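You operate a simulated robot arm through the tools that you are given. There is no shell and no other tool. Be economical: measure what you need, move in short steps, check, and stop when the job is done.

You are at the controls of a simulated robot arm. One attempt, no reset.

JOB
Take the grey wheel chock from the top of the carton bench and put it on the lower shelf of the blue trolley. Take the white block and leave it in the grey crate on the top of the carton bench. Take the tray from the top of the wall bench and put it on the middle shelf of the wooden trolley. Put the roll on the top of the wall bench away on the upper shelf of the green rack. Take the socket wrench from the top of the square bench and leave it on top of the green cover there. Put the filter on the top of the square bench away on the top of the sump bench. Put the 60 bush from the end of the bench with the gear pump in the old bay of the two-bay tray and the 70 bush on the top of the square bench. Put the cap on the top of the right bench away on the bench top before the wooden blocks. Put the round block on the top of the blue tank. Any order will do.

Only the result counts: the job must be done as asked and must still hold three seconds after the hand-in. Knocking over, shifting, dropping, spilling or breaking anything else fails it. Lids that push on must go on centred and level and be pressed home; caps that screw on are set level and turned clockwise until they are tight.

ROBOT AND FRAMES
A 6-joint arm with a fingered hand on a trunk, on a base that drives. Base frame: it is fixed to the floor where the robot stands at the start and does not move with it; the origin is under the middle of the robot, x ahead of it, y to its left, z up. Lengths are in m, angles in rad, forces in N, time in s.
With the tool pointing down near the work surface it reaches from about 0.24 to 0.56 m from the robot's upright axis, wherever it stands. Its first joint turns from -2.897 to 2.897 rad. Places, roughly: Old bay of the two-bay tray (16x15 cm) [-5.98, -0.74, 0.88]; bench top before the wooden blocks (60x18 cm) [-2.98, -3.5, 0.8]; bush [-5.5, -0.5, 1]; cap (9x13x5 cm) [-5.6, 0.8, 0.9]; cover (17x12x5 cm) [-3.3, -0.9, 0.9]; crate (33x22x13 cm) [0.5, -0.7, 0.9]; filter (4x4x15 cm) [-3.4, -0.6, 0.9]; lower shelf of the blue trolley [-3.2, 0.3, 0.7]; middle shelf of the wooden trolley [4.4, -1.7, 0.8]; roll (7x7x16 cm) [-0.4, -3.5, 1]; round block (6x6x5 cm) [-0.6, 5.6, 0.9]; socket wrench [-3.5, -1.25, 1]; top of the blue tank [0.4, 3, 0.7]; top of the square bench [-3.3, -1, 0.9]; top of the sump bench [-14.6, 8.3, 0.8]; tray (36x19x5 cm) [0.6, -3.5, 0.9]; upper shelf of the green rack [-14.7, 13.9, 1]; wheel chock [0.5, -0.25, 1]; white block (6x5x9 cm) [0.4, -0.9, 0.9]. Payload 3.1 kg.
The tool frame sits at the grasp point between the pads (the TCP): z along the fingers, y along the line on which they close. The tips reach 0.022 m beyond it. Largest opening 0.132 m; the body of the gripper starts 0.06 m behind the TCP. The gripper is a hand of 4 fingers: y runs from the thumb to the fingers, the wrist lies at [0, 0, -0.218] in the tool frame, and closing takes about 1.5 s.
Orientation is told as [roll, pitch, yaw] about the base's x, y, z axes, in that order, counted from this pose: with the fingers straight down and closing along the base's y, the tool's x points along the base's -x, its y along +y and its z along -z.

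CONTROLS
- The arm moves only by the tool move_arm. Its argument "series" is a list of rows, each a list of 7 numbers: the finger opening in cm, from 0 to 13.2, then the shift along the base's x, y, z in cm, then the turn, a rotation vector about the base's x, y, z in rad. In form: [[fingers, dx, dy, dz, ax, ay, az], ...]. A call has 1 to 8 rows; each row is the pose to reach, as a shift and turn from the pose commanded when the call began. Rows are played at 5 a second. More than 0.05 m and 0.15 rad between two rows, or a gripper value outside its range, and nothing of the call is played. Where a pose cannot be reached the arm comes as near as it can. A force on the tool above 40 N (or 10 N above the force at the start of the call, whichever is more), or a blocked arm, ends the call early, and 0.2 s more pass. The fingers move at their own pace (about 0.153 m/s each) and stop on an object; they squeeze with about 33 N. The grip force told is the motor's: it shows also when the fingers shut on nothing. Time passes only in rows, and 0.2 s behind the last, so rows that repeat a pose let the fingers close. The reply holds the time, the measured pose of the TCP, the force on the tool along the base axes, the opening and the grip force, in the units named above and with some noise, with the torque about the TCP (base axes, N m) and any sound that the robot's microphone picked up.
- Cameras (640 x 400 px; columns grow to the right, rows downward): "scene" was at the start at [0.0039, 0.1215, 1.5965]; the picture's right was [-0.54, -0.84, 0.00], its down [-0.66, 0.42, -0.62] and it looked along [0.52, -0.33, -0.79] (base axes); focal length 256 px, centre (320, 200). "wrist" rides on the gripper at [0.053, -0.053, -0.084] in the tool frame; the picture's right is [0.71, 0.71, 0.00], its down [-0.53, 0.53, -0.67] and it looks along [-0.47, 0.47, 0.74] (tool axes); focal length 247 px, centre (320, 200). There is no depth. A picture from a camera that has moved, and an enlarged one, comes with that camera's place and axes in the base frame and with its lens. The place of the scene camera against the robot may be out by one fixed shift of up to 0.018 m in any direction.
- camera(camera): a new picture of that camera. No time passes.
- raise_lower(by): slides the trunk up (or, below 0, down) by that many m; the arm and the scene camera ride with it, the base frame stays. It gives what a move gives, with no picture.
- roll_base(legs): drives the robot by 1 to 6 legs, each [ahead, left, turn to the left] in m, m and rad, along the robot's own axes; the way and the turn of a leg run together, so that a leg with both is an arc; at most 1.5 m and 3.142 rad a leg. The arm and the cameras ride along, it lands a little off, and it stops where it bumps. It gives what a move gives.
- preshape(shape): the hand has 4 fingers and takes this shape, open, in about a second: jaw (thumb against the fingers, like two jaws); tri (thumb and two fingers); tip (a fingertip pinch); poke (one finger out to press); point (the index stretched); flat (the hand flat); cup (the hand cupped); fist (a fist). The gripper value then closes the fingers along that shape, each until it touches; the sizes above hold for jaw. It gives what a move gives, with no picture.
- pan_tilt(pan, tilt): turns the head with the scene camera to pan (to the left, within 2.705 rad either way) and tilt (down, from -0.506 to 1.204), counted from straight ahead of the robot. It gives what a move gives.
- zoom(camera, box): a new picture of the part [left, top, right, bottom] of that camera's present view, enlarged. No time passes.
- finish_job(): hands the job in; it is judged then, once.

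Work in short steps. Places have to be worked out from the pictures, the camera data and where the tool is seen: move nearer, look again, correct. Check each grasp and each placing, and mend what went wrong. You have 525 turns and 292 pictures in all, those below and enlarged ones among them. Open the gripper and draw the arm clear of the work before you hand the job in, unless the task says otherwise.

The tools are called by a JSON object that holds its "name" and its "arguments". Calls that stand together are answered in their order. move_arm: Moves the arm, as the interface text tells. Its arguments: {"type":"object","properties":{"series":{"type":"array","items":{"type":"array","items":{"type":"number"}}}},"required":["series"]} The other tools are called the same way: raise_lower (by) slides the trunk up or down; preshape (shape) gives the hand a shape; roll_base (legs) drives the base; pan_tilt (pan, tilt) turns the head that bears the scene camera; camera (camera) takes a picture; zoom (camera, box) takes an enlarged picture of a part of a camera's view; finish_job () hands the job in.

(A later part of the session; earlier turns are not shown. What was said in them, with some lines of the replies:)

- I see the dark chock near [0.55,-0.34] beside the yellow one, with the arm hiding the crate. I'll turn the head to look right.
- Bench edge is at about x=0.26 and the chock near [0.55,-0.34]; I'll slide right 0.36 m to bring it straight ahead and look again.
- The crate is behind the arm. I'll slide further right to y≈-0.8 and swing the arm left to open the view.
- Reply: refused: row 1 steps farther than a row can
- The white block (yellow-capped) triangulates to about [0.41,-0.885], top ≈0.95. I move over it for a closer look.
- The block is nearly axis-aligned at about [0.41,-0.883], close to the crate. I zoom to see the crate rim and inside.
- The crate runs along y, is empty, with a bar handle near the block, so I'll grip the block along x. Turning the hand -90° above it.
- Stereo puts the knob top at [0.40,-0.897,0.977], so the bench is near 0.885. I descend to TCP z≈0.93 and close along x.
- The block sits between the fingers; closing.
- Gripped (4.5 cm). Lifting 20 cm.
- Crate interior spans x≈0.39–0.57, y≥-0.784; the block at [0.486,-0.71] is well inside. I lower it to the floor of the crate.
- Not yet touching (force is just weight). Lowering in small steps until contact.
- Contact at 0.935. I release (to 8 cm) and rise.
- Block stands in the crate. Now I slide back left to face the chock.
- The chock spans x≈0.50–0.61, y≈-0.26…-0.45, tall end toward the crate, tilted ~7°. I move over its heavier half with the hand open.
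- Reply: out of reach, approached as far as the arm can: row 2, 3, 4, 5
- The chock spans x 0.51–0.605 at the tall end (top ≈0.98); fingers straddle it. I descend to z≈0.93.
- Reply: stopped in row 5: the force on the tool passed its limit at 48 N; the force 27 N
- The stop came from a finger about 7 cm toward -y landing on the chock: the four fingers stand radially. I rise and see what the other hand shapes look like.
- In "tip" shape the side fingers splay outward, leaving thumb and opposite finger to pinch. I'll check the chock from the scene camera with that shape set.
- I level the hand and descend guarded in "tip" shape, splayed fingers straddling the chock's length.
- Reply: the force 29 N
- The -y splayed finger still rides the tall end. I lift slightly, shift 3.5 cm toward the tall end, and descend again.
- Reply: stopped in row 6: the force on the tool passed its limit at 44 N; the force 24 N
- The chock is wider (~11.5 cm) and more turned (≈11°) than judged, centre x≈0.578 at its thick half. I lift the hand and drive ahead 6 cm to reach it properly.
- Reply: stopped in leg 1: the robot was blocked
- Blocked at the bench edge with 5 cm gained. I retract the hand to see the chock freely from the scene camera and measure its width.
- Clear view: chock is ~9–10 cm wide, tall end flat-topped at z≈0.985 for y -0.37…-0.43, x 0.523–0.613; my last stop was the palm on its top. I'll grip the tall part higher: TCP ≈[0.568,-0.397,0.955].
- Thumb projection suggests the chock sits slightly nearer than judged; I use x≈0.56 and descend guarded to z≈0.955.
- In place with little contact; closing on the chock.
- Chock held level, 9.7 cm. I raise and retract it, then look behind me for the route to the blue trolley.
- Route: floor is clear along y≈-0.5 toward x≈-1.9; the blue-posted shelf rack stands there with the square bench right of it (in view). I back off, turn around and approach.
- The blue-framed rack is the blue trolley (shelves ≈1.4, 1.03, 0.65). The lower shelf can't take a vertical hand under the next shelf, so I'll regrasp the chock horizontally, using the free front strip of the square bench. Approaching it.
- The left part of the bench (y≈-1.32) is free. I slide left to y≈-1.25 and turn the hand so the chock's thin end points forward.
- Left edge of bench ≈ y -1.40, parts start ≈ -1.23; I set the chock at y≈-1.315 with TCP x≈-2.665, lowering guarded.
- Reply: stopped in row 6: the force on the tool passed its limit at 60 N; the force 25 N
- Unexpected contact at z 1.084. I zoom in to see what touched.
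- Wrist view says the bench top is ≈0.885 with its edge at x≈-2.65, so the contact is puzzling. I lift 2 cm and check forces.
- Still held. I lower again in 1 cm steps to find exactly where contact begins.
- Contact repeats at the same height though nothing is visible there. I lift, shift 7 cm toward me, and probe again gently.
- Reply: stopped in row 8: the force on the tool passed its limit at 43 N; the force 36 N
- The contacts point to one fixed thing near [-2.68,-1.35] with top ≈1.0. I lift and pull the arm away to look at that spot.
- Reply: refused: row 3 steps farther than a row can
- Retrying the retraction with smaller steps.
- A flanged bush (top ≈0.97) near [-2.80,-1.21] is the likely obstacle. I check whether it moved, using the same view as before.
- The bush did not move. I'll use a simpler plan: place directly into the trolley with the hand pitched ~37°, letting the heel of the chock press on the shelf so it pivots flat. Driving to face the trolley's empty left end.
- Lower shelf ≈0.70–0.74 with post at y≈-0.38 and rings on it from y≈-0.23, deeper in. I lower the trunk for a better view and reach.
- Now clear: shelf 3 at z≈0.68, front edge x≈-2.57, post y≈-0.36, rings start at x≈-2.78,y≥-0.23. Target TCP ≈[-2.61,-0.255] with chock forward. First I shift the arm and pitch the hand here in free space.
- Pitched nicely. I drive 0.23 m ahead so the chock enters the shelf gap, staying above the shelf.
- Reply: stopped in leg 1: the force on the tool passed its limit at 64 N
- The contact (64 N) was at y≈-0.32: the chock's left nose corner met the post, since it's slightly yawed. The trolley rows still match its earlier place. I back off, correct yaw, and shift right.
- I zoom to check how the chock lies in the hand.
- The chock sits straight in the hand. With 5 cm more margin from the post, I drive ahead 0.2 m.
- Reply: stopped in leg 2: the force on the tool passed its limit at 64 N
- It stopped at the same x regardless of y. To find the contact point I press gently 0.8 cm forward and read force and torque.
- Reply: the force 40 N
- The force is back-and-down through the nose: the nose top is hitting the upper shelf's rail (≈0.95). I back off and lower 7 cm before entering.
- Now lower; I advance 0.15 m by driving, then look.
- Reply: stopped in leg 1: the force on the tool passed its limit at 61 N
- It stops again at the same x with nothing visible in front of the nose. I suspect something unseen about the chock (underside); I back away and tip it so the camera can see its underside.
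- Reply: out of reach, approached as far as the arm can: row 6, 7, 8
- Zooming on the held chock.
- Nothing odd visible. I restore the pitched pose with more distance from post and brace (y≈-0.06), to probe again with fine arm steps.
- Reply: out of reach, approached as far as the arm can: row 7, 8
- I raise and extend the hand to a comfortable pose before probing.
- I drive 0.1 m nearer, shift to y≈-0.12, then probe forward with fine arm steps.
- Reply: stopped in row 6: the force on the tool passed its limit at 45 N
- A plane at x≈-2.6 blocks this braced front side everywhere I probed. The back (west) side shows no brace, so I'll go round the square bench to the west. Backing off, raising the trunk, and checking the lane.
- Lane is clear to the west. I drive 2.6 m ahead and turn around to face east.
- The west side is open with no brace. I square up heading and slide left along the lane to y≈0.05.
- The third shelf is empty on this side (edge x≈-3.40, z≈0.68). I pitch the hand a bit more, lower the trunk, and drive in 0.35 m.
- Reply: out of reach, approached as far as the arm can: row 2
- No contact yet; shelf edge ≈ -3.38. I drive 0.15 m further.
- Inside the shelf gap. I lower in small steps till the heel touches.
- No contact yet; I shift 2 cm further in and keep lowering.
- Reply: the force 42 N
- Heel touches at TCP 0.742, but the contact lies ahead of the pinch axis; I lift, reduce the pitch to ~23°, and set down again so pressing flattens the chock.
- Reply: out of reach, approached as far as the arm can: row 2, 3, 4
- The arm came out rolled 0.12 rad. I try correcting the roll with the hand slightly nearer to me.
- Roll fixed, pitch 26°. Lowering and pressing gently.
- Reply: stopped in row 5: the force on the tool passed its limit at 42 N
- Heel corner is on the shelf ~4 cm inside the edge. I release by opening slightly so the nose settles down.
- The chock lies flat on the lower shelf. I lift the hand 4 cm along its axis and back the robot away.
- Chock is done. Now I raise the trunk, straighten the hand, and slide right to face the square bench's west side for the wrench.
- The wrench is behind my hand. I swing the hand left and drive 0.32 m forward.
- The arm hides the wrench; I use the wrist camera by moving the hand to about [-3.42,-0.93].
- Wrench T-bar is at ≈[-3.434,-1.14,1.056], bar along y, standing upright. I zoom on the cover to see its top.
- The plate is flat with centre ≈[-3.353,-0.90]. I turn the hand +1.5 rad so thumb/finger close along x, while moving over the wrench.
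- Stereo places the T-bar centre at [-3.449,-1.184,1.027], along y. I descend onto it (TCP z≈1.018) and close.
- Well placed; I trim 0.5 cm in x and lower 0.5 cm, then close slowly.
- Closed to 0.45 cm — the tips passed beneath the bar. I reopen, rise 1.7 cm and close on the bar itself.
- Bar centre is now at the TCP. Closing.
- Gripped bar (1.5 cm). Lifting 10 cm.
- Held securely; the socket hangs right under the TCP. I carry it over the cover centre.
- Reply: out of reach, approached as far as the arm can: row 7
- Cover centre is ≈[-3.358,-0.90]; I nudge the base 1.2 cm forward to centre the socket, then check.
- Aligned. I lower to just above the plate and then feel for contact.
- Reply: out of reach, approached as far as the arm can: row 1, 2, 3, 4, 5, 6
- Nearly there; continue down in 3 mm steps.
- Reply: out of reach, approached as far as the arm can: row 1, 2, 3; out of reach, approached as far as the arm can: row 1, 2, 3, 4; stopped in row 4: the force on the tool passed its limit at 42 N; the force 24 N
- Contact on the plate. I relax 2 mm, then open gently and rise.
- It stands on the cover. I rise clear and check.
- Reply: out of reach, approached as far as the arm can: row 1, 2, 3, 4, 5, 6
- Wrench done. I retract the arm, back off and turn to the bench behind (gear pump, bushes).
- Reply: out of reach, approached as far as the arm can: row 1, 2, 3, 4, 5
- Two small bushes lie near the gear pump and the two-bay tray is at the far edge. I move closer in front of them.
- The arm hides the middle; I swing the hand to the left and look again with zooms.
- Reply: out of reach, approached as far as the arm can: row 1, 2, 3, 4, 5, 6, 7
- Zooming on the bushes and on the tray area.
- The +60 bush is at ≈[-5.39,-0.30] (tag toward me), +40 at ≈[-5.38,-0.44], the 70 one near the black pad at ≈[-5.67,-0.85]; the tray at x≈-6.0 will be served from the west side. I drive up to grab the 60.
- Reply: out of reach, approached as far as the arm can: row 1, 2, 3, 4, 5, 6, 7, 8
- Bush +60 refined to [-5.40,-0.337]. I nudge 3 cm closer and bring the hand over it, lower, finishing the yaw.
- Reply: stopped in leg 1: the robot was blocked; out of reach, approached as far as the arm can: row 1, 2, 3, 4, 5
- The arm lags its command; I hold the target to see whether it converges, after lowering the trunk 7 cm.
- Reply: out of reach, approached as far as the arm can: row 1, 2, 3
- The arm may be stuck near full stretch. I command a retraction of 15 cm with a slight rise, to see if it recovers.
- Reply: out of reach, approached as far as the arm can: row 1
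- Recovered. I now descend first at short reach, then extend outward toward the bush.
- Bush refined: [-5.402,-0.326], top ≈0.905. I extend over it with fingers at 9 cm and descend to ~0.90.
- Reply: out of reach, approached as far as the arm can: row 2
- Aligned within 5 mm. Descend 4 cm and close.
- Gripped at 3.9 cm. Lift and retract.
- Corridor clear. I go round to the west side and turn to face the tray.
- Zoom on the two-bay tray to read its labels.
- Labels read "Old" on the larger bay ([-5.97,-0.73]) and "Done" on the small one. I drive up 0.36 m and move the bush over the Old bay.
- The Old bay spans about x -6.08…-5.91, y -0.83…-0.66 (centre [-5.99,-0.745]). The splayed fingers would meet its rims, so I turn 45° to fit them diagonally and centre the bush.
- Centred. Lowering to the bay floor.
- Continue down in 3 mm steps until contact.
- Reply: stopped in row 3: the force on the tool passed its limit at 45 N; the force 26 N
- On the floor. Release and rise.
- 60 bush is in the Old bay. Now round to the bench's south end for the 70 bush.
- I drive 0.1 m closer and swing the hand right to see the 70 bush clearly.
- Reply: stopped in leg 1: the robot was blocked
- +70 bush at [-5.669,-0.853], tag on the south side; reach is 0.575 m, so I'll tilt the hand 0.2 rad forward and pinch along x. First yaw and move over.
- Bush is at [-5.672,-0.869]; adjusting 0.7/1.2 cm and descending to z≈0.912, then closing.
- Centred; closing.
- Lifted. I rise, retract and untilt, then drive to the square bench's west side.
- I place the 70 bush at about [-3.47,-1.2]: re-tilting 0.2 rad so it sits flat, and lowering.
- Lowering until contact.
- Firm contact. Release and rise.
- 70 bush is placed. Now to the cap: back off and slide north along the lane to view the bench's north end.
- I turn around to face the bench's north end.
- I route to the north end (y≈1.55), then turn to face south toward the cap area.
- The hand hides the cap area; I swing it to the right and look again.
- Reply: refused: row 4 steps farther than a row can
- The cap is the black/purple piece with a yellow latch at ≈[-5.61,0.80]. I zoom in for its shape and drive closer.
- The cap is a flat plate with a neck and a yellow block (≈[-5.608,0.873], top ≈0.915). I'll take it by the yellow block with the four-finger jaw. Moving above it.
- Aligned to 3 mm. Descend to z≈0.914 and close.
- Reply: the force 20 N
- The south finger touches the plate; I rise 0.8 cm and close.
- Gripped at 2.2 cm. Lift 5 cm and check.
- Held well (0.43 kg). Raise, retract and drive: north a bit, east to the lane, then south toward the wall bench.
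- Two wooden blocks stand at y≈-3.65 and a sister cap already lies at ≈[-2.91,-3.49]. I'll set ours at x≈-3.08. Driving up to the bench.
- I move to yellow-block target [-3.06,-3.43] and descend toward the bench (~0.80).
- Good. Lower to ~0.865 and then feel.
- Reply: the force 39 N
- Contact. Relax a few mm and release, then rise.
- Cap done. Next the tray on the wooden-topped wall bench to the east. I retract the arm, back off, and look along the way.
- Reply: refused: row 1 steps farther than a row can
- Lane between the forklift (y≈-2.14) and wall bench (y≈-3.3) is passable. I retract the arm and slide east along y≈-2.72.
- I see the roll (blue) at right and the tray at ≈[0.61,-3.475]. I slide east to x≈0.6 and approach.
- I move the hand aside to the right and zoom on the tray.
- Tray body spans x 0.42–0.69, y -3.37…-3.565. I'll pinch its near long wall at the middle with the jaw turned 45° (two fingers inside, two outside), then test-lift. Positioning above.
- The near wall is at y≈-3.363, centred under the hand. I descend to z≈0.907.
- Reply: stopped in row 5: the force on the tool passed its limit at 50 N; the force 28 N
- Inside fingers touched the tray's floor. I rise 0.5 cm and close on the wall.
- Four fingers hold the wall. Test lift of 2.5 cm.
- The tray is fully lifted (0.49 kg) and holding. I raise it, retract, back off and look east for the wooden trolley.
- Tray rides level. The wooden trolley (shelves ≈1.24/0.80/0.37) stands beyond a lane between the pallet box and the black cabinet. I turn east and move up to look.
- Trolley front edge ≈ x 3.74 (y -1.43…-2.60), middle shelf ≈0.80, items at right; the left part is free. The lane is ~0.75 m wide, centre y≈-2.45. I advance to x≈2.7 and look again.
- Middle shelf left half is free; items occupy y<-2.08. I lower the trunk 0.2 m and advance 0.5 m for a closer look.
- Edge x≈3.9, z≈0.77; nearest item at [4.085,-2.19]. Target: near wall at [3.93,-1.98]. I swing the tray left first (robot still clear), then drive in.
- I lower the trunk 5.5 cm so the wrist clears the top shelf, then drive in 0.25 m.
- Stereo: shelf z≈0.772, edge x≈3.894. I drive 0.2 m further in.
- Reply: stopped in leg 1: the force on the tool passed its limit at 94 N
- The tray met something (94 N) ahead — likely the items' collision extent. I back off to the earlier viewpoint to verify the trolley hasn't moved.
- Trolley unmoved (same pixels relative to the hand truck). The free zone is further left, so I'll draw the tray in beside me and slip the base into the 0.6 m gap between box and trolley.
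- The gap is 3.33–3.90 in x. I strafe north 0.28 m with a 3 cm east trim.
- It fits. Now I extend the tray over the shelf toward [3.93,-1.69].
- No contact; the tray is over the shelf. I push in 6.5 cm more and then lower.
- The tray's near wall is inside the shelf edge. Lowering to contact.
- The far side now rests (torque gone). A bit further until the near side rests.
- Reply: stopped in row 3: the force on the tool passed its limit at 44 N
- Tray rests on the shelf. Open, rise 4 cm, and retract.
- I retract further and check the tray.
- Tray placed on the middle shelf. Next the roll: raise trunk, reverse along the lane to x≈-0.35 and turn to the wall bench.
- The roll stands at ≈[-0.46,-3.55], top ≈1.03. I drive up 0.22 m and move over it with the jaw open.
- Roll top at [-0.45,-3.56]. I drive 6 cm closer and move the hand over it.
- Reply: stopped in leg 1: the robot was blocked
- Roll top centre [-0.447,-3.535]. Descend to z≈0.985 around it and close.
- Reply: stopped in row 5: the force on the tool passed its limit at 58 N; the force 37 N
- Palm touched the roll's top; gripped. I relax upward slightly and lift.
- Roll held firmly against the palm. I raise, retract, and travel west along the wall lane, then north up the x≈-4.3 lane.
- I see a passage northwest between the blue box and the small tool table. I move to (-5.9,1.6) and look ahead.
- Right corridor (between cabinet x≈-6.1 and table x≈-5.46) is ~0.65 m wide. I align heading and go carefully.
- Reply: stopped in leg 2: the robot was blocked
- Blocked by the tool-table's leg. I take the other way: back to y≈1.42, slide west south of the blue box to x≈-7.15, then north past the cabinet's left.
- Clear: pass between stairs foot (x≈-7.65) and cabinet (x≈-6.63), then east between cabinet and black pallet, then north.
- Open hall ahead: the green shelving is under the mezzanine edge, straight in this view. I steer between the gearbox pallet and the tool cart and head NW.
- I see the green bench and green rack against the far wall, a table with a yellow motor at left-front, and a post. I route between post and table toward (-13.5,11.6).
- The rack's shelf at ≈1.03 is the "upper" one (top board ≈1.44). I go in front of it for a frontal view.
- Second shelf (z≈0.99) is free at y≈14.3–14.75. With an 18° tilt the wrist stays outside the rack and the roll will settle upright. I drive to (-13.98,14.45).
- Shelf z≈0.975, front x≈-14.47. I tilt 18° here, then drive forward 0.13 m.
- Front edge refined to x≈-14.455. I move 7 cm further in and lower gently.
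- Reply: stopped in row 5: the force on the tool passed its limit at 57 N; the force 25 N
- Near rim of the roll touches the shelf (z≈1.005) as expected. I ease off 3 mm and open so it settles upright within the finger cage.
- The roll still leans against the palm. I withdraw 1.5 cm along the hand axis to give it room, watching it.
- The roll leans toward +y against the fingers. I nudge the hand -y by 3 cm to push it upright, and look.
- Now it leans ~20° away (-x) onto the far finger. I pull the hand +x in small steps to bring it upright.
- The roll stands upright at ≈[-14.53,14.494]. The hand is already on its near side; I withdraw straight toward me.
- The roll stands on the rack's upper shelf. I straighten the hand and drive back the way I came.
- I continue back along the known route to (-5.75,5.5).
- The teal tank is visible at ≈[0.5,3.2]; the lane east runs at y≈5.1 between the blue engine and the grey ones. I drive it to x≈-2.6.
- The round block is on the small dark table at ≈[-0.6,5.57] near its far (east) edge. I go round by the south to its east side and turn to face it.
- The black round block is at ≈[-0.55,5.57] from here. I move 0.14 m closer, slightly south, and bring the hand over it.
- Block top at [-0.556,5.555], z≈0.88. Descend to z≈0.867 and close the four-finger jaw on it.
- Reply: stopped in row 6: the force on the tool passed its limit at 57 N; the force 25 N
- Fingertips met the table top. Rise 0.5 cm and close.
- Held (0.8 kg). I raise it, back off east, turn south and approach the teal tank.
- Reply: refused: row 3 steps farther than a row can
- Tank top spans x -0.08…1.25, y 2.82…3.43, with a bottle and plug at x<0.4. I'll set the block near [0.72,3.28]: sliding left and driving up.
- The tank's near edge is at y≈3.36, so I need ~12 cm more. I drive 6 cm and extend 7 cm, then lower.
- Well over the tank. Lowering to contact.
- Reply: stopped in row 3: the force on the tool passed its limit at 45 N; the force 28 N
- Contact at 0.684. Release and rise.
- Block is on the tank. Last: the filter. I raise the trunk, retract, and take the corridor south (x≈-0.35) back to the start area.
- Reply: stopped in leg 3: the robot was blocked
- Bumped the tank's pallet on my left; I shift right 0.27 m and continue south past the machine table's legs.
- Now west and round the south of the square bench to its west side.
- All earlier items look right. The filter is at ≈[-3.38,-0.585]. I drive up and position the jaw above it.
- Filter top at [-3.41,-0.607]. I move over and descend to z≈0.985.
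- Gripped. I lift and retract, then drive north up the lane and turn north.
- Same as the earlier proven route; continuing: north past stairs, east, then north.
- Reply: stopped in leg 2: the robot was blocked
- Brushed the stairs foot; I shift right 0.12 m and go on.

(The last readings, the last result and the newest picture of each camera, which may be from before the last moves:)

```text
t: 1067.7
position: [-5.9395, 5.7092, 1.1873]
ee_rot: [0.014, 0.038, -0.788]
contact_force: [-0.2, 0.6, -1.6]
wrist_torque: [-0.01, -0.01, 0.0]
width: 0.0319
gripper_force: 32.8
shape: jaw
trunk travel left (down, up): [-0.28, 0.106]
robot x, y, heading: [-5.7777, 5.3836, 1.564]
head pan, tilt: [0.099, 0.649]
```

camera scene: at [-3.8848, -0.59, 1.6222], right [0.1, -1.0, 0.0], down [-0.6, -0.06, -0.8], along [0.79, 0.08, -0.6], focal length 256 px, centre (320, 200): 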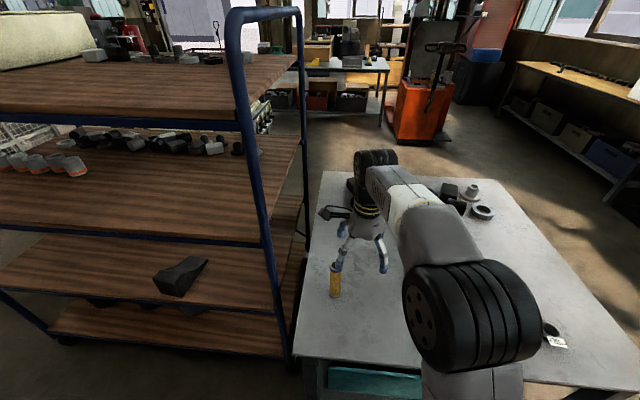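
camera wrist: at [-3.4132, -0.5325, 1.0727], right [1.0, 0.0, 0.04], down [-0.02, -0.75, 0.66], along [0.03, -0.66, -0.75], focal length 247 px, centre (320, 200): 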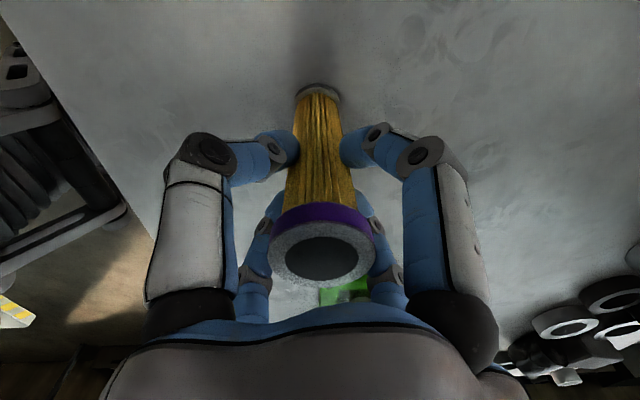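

On track. Repeating the known legs toward (-9.3,9.85).

{"name": "roll_base", "arguments": {"legs": [[0, 0, 0.345], [1.5, 0, 0], [1.5, 0, 0], [0, 0, 0.615], [1.5, 0, 0], [1.5, 0, 0]]}}

{"name": "pan_tilt", "arguments": {"pan": 0.6, "tilt": 0.25}}

{"name": "camera", "arguments": {"camera": "scene"}}

```text
t: 1099.0
position: [-9.6583, 9.9278, 1.1864]
ee_rot: [0.015, 0.037, 0.186]
contact_force: [0.1, -0.9, -0.9]
wrist_torque: [0.02, 0.01, -0.01]
width: 0.0319
gripper_force: 33.6
shape: jaw
trunk travel left (down, up): [-0.28, 0.106]
robot x, y, heading: [-9.3044, 9.8729, 2.534]
head pan, tilt: [0.099, 0.649]
```

```text
t: 1099.9
position: [-9.657, 9.9268, 1.1877]
ee_rot: [0.014, 0.036, 0.187]
contact_force: [0.2, -0.7, -1.0]
wrist_torque: [-0.01, 0.01, 0.01]
width: 0.0322
gripper_force: 32.8
shape: jaw
trunk travel left (down, up): [-0.28, 0.106]
robot x, y, heading: [-9.3044, 9.8778, 2.536]
head pan, tilt: [0.6, 0.25]
```

```text
57 pictures are left
camera scene: at [-9.4302, 9.7341, 1.6586], right [0.01, 1.0, 0.0], down [0.25, 0.0, -0.97], along [-0.97, 0.01, -0.25], focal length 256 px, centre (320, 200)
```

scene: 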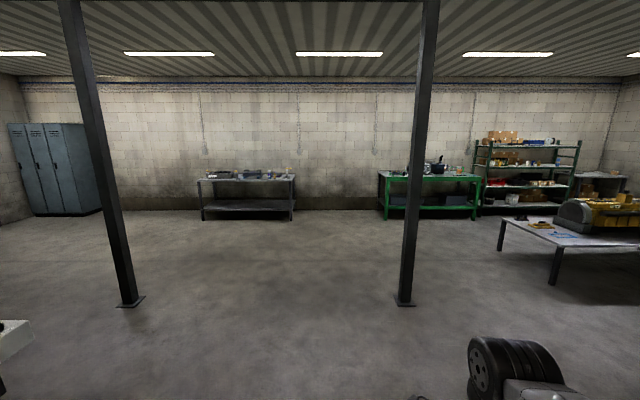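

The sump bench is at x≈-14.25 front, y 7.4–9.2, with items on top. I drive between the posts to (-13.5,8.6).

{"name": "roll_base", "arguments": {"legs": [[0, 0, 0.9], [1.5, 0, 0], [1.5, 0, 0], [1.3, 0, 0], [0, 0, -0.3]]}}

{"name": "pan_tilt", "arguments": {"pan": 0.1, "tilt": 0.5}}

{"name": "camera", "arguments": {"camera": "scene"}}

```text
t: 1123.8
position: [-13.8346, 8.7393, 1.1865]
ee_rot: [0.014, 0.036, 0.699]
contact_force: [0.4, -0.4, -0.9]
wrist_torque: [0.01, 0.01, -0.03]
width: 0.032
gripper_force: 33.6
shape: jaw
trunk travel left (down, up): [-0.28, 0.106]
robot x, y, heading: [-13.5013, 8.8669, 3.047]
head pan, tilt: [0.6, 0.25]
```

```text
t: 1124.7
position: [-13.8346, 8.7385, 1.1866]
ee_rot: [0.014, 0.037, 0.701]
contact_force: [0.6, -0.7, -1.3]
wrist_torque: [-0.01, 0.0, 0.0]
width: 0.0321
gripper_force: 32.8
shape: jaw
trunk travel left (down, up): [-0.28, 0.106]
robot x, y, heading: [-13.4972, 8.8647, 3.049]
head pan, tilt: [0.099, 0.499]
```

```text
56 pictures are left
camera scene: at [-13.5427, 8.7285, 1.6356], right [-0.01, 1.0, 0.0], down [0.48, 0.0, -0.88], along [-0.88, -0.01, -0.48], focal length 256 px, centre (320, 200)
```

scene: 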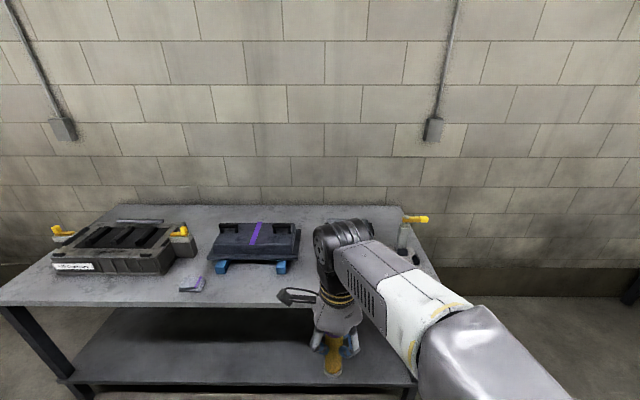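

Free spot at the front right: ≈[-14.30,8.82], between the black box and the yellow-handled piece. I drive up and move over it.

{"name": "roll_base", "arguments": {"legs": [[0.36, 0, 0.09]]}}

{"name": "move_arm", "arguments": {"series": [[0, -3, 2, -3, 0, 0, 0], [0, -6, 4, -6, 0, 0, 0], [0, -8, 6, -9, 0, 0, 0]]}}

{"name": "camera", "arguments": {"camera": "scene"}}

{"name": "camera", "arguments": {"camera": "wrist"}}

```text
t: 1127.0
position: [-14.1768, 8.7216, 1.1865]
ee_rot: [0.013, 0.038, 0.797]
contact_force: [-0.7, 0.2, -1.4]
wrist_torque: [-0.01, 0.01, -0.01]
width: 0.032
gripper_force: 33.3
shape: jaw
trunk travel left (down, up): [-0.28, 0.106]
robot x, y, heading: [-13.8544, 8.8824, -3.134]
head pan, tilt: [0.099, 0.499]
```

```text
t: 1127.8
position: [-14.2568, 8.7833, 1.0999]
ee_rot: [0.015, 0.037, 0.798]
contact_force: [0.2, -0.5, -1.3]
wrist_torque: [-0.02, 0.0, 0.03]
width: 0.0318
gripper_force: 33.3
shape: jaw
trunk travel left (down, up): [-0.28, 0.106]
robot x, y, heading: [-13.8559, 8.88, -3.131]
head pan, tilt: [0.099, 0.499]
```

```text
55 pictures are left
camera scene: at [-13.8853, 8.7403, 1.6356], right [-0.11, 0.99, 0.0], down [0.48, 0.05, -0.88], along [-0.87, -0.09, -0.48], focal length 256 px, centre (320, 200)
```

scene: 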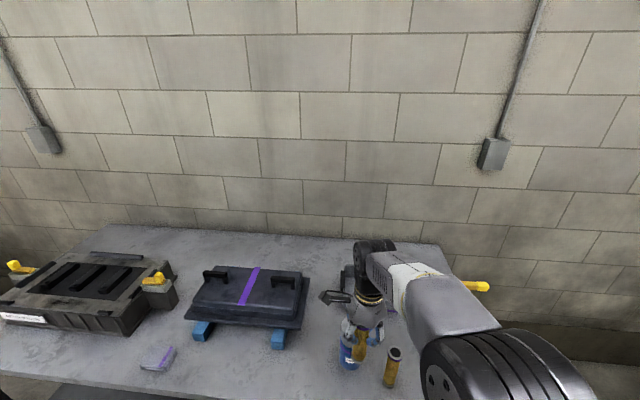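

```text
54 pictures are left
camera wrist: at [-14.2542, 8.7076, 1.184], right [-1.0, -0.01, 0.04], down [0.01, 0.75, 0.66], along [-0.04, 0.66, -0.75], focal length 247 px, centre (320, 200)
```

wrist: 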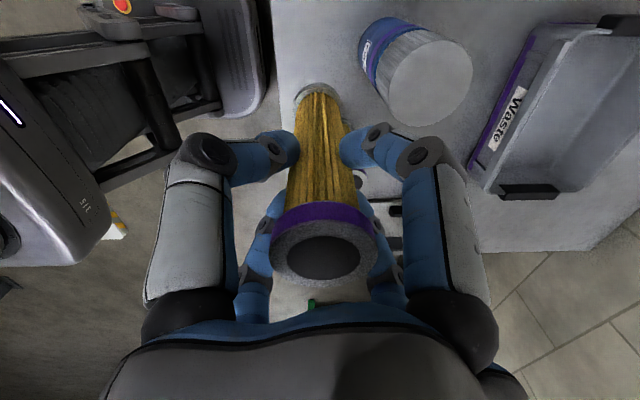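

It's more crowded there (a can, a waste tray, another filter). A clearer spot is ≈[-14.275,8.60] at the front. I move there first at height.

{"name": "move_arm", "arguments": {"series": [[0, 0, -4.5, 0, 0, 0, 0], [0, 0, -9, 0, 0, 0, 0], [0, -0.5, -13.5, 0, 0, 0, 0], [0, -1.8, -18, 0, 0, 0, 0]]}}

{"name": "camera", "arguments": {"camera": "wrist"}}

{"name": "camera", "arguments": {"camera": "scene"}}

```text
t: 1128.8
position: [-14.2748, 8.5996, 1.0972]
ee_rot: [0.015, 0.035, 0.798]
contact_force: [-0.2, 0.2, -1.7]
wrist_torque: [0.03, -0.04, 0.0]
width: 0.0319
gripper_force: 32.6
shape: jaw
trunk travel left (down, up): [-0.28, 0.106]
robot x, y, heading: [-13.8556, 8.8832, -3.136]
head pan, tilt: [0.099, 0.499]
```

```text
53 pictures are left
camera wrist: at [-14.2722, 8.5251, 1.1819], right [-1.0, -0.01, 0.03], down [0.01, 0.75, 0.66], along [-0.03, 0.66, -0.75], focal length 247 px, centre (320, 200)
```

wrist: 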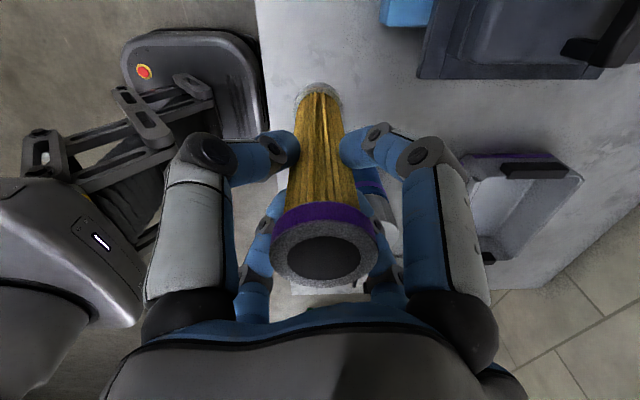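

```text
52 pictures are left
camera scene: at [-13.8852, 8.7381, 1.6353], right [-0.11, 0.99, 0.0], down [0.48, 0.05, -0.88], along [-0.87, -0.09, -0.48], focal length 256 px, centre (320, 200)
```

scene: 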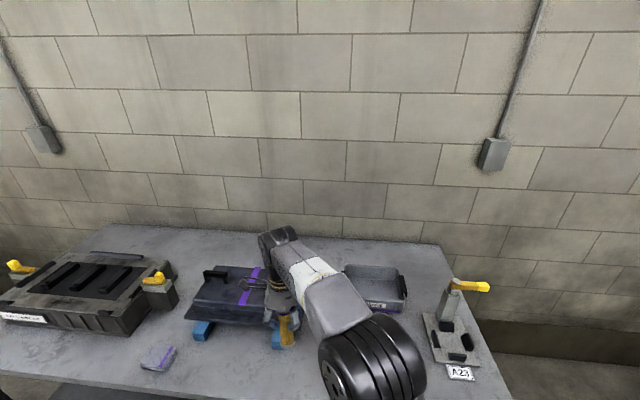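

Spot clear by 12 cm from the box. Lowering with guard.

{"name": "move_arm", "arguments": {"series": [[0, 0.8, 0, -4, 0, 0, 0], [0, 0.8, 0, -8, 0, 0, 0], [0, 0.8, 0, -12, 0, 0, 0], [0, 0.8, 0, -14.5, 0, 0, 0], [0, 0.8, 0, -16, 0, 0, 0], [0, 0.8, 0, -17, 0, 0, 0]]}}

{"name": "camera", "arguments": {"camera": "wrist"}}

```text
t: 1130.2
position: [-14.2668, 8.5998, 0.9269]
ee_rot: [0.016, 0.038, 0.799]
contact_force: [0.2, -0.5, 3.1]
wrist_torque: [0.06, -0.03, -0.01]
width: 0.0317
gripper_force: 32.6
shape: jaw
trunk travel left (down, up): [-0.28, 0.106]
robot x, y, heading: [-13.8578, 8.8816, -3.134]
head pan, tilt: [0.099, 0.499]
```

```text
51 pictures are left
camera wrist: at [-14.2639, 8.526, 1.0114], right [-1.0, -0.01, 0.04], down [0.02, 0.76, 0.66], along [-0.04, 0.66, -0.75], focal length 247 px, centre (320, 200)
```

wrist: 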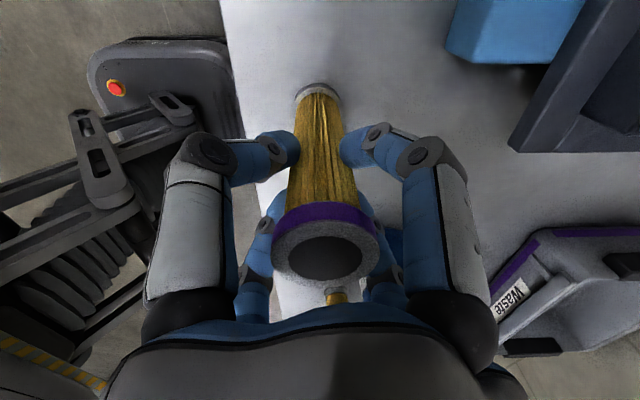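

Contact at z≈0.927, right where the bench (~0.80) should be. A touch lower, then release and rise.

{"name": "move_arm", "arguments": {"series": [[0, 0, 0, -0.15, 0, 0, 0], [4.5, 0, 0, -0.1, 0, 0, 0], [6, 0, 0, -0.1, 0, 0, 0], [8, 0, 0, 0, 0, 0, 0], [10, 0, 0, 0, 0, 0, 0], [11, 0, 0, 2, 0, 0, 0], [11, 0, 0, 6, 0, 0, 0], [11, 0, 0, 10.5, 0, 0, 0]]}}

{"name": "camera", "arguments": {"camera": "wrist"}}

```text
t: 1132.0
position: [-14.263, 8.5997, 1.0325]
ee_rot: [0.014, 0.038, 0.796]
contact_force: [0.1, -0.7, -0.3]
wrist_torque: [0.03, -0.01, -0.01]
width: 0.1098
gripper_force: 0.0
shape: jaw
trunk travel left (down, up): [-0.28, 0.106]
robot x, y, heading: [-13.8526, 8.8818, -3.133]
head pan, tilt: [0.099, 0.499]
```

```text
50 pictures are left
camera wrist: at [-14.2601, 8.525, 1.1177], right [-1.0, -0.01, 0.04], down [0.01, 0.75, 0.66], along [-0.03, 0.66, -0.75], focal length 247 px, centre (320, 200)
```

wrist: 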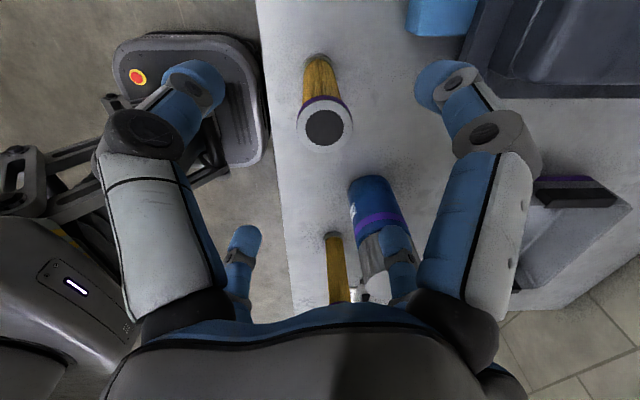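

Filter stands on the sump bench. I rise, retract and take a final look.

{"name": "move_arm", "arguments": {"series": [[11, 0, 0, 4, 0, 0, 0], [11, 0, 0, 8, 0, 0, 0], [11, 4, 2, 9, 0, 0, 0], [11, 8, 4, 10, 0, 0, 0], [11, 12, 6, 11, 0, 0, 0]]}}

{"name": "roll_base", "arguments": {"legs": [[-0.4, 0, 0]]}}

{"name": "camera", "arguments": {"camera": "scene"}}

```text
t: 1133.2
position: [-14.1443, 8.6615, 1.1458]
ee_rot: [0.016, 0.04, 0.798]
contact_force: [0.5, -0.3, -0.7]
wrist_torque: [-0.03, 0.01, -0.01]
width: 0.1096
gripper_force: 0.0
shape: jaw
trunk travel left (down, up): [-0.28, 0.106]
robot x, y, heading: [-13.8541, 8.8828, -3.134]
head pan, tilt: [0.099, 0.499]
```

```text
t: 1135.8
position: [-13.7363, 8.6629, 1.1449]
ee_rot: [0.015, 0.037, 0.81]
contact_force: [-0.1, -0.7, 0.2]
wrist_torque: [0.02, -0.01, 0.03]
width: 0.1099
gripper_force: 0.1
shape: jaw
trunk travel left (down, up): [-0.28, 0.106]
robot x, y, heading: [-13.4473, 8.8868, -3.12]
head pan, tilt: [0.099, 0.499]
```

```text
49 pictures are left
camera scene: at [-13.4752, 8.745, 1.6356], right [-0.12, 0.99, 0.0], down [0.47, 0.06, -0.88], along [-0.87, -0.1, -0.48], focal length 256 px, centre (320, 200)
```

scene: 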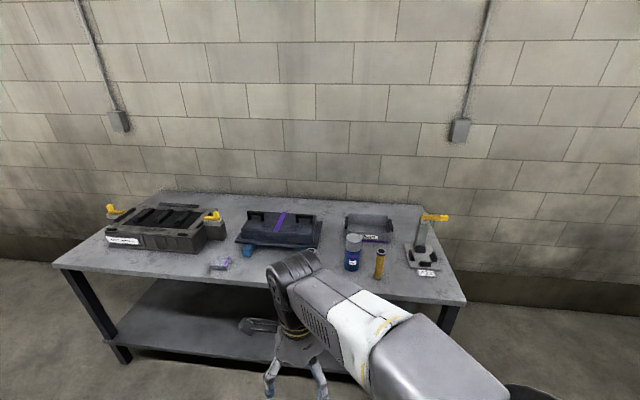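

Everything is placed and the arm is clear, so I hand the job in.

{"name": "finish_job", "arguments": {}}

```text
The job is handed in.
```

I placed all ten items where you asked and handed the job in with the gripper open and the arm clear. No result came back with the hand-in.

- **Knocks on the way:** the arm or base touched fixed things several times, including the blue and wooden trolleys, the tank's pallet and the foot of the stairs. I compared views after the harder ones and saw nothing moved. I did not go back to check the tank after its pallet was bumped.
- **Cap:** it lies a few centimetres back from the bench's front edge, in front of the wooden blocks.
- **Wrench and filter:** the socket wrench stands upright on the green cover. The filter stands near the front edge of the sump bench.
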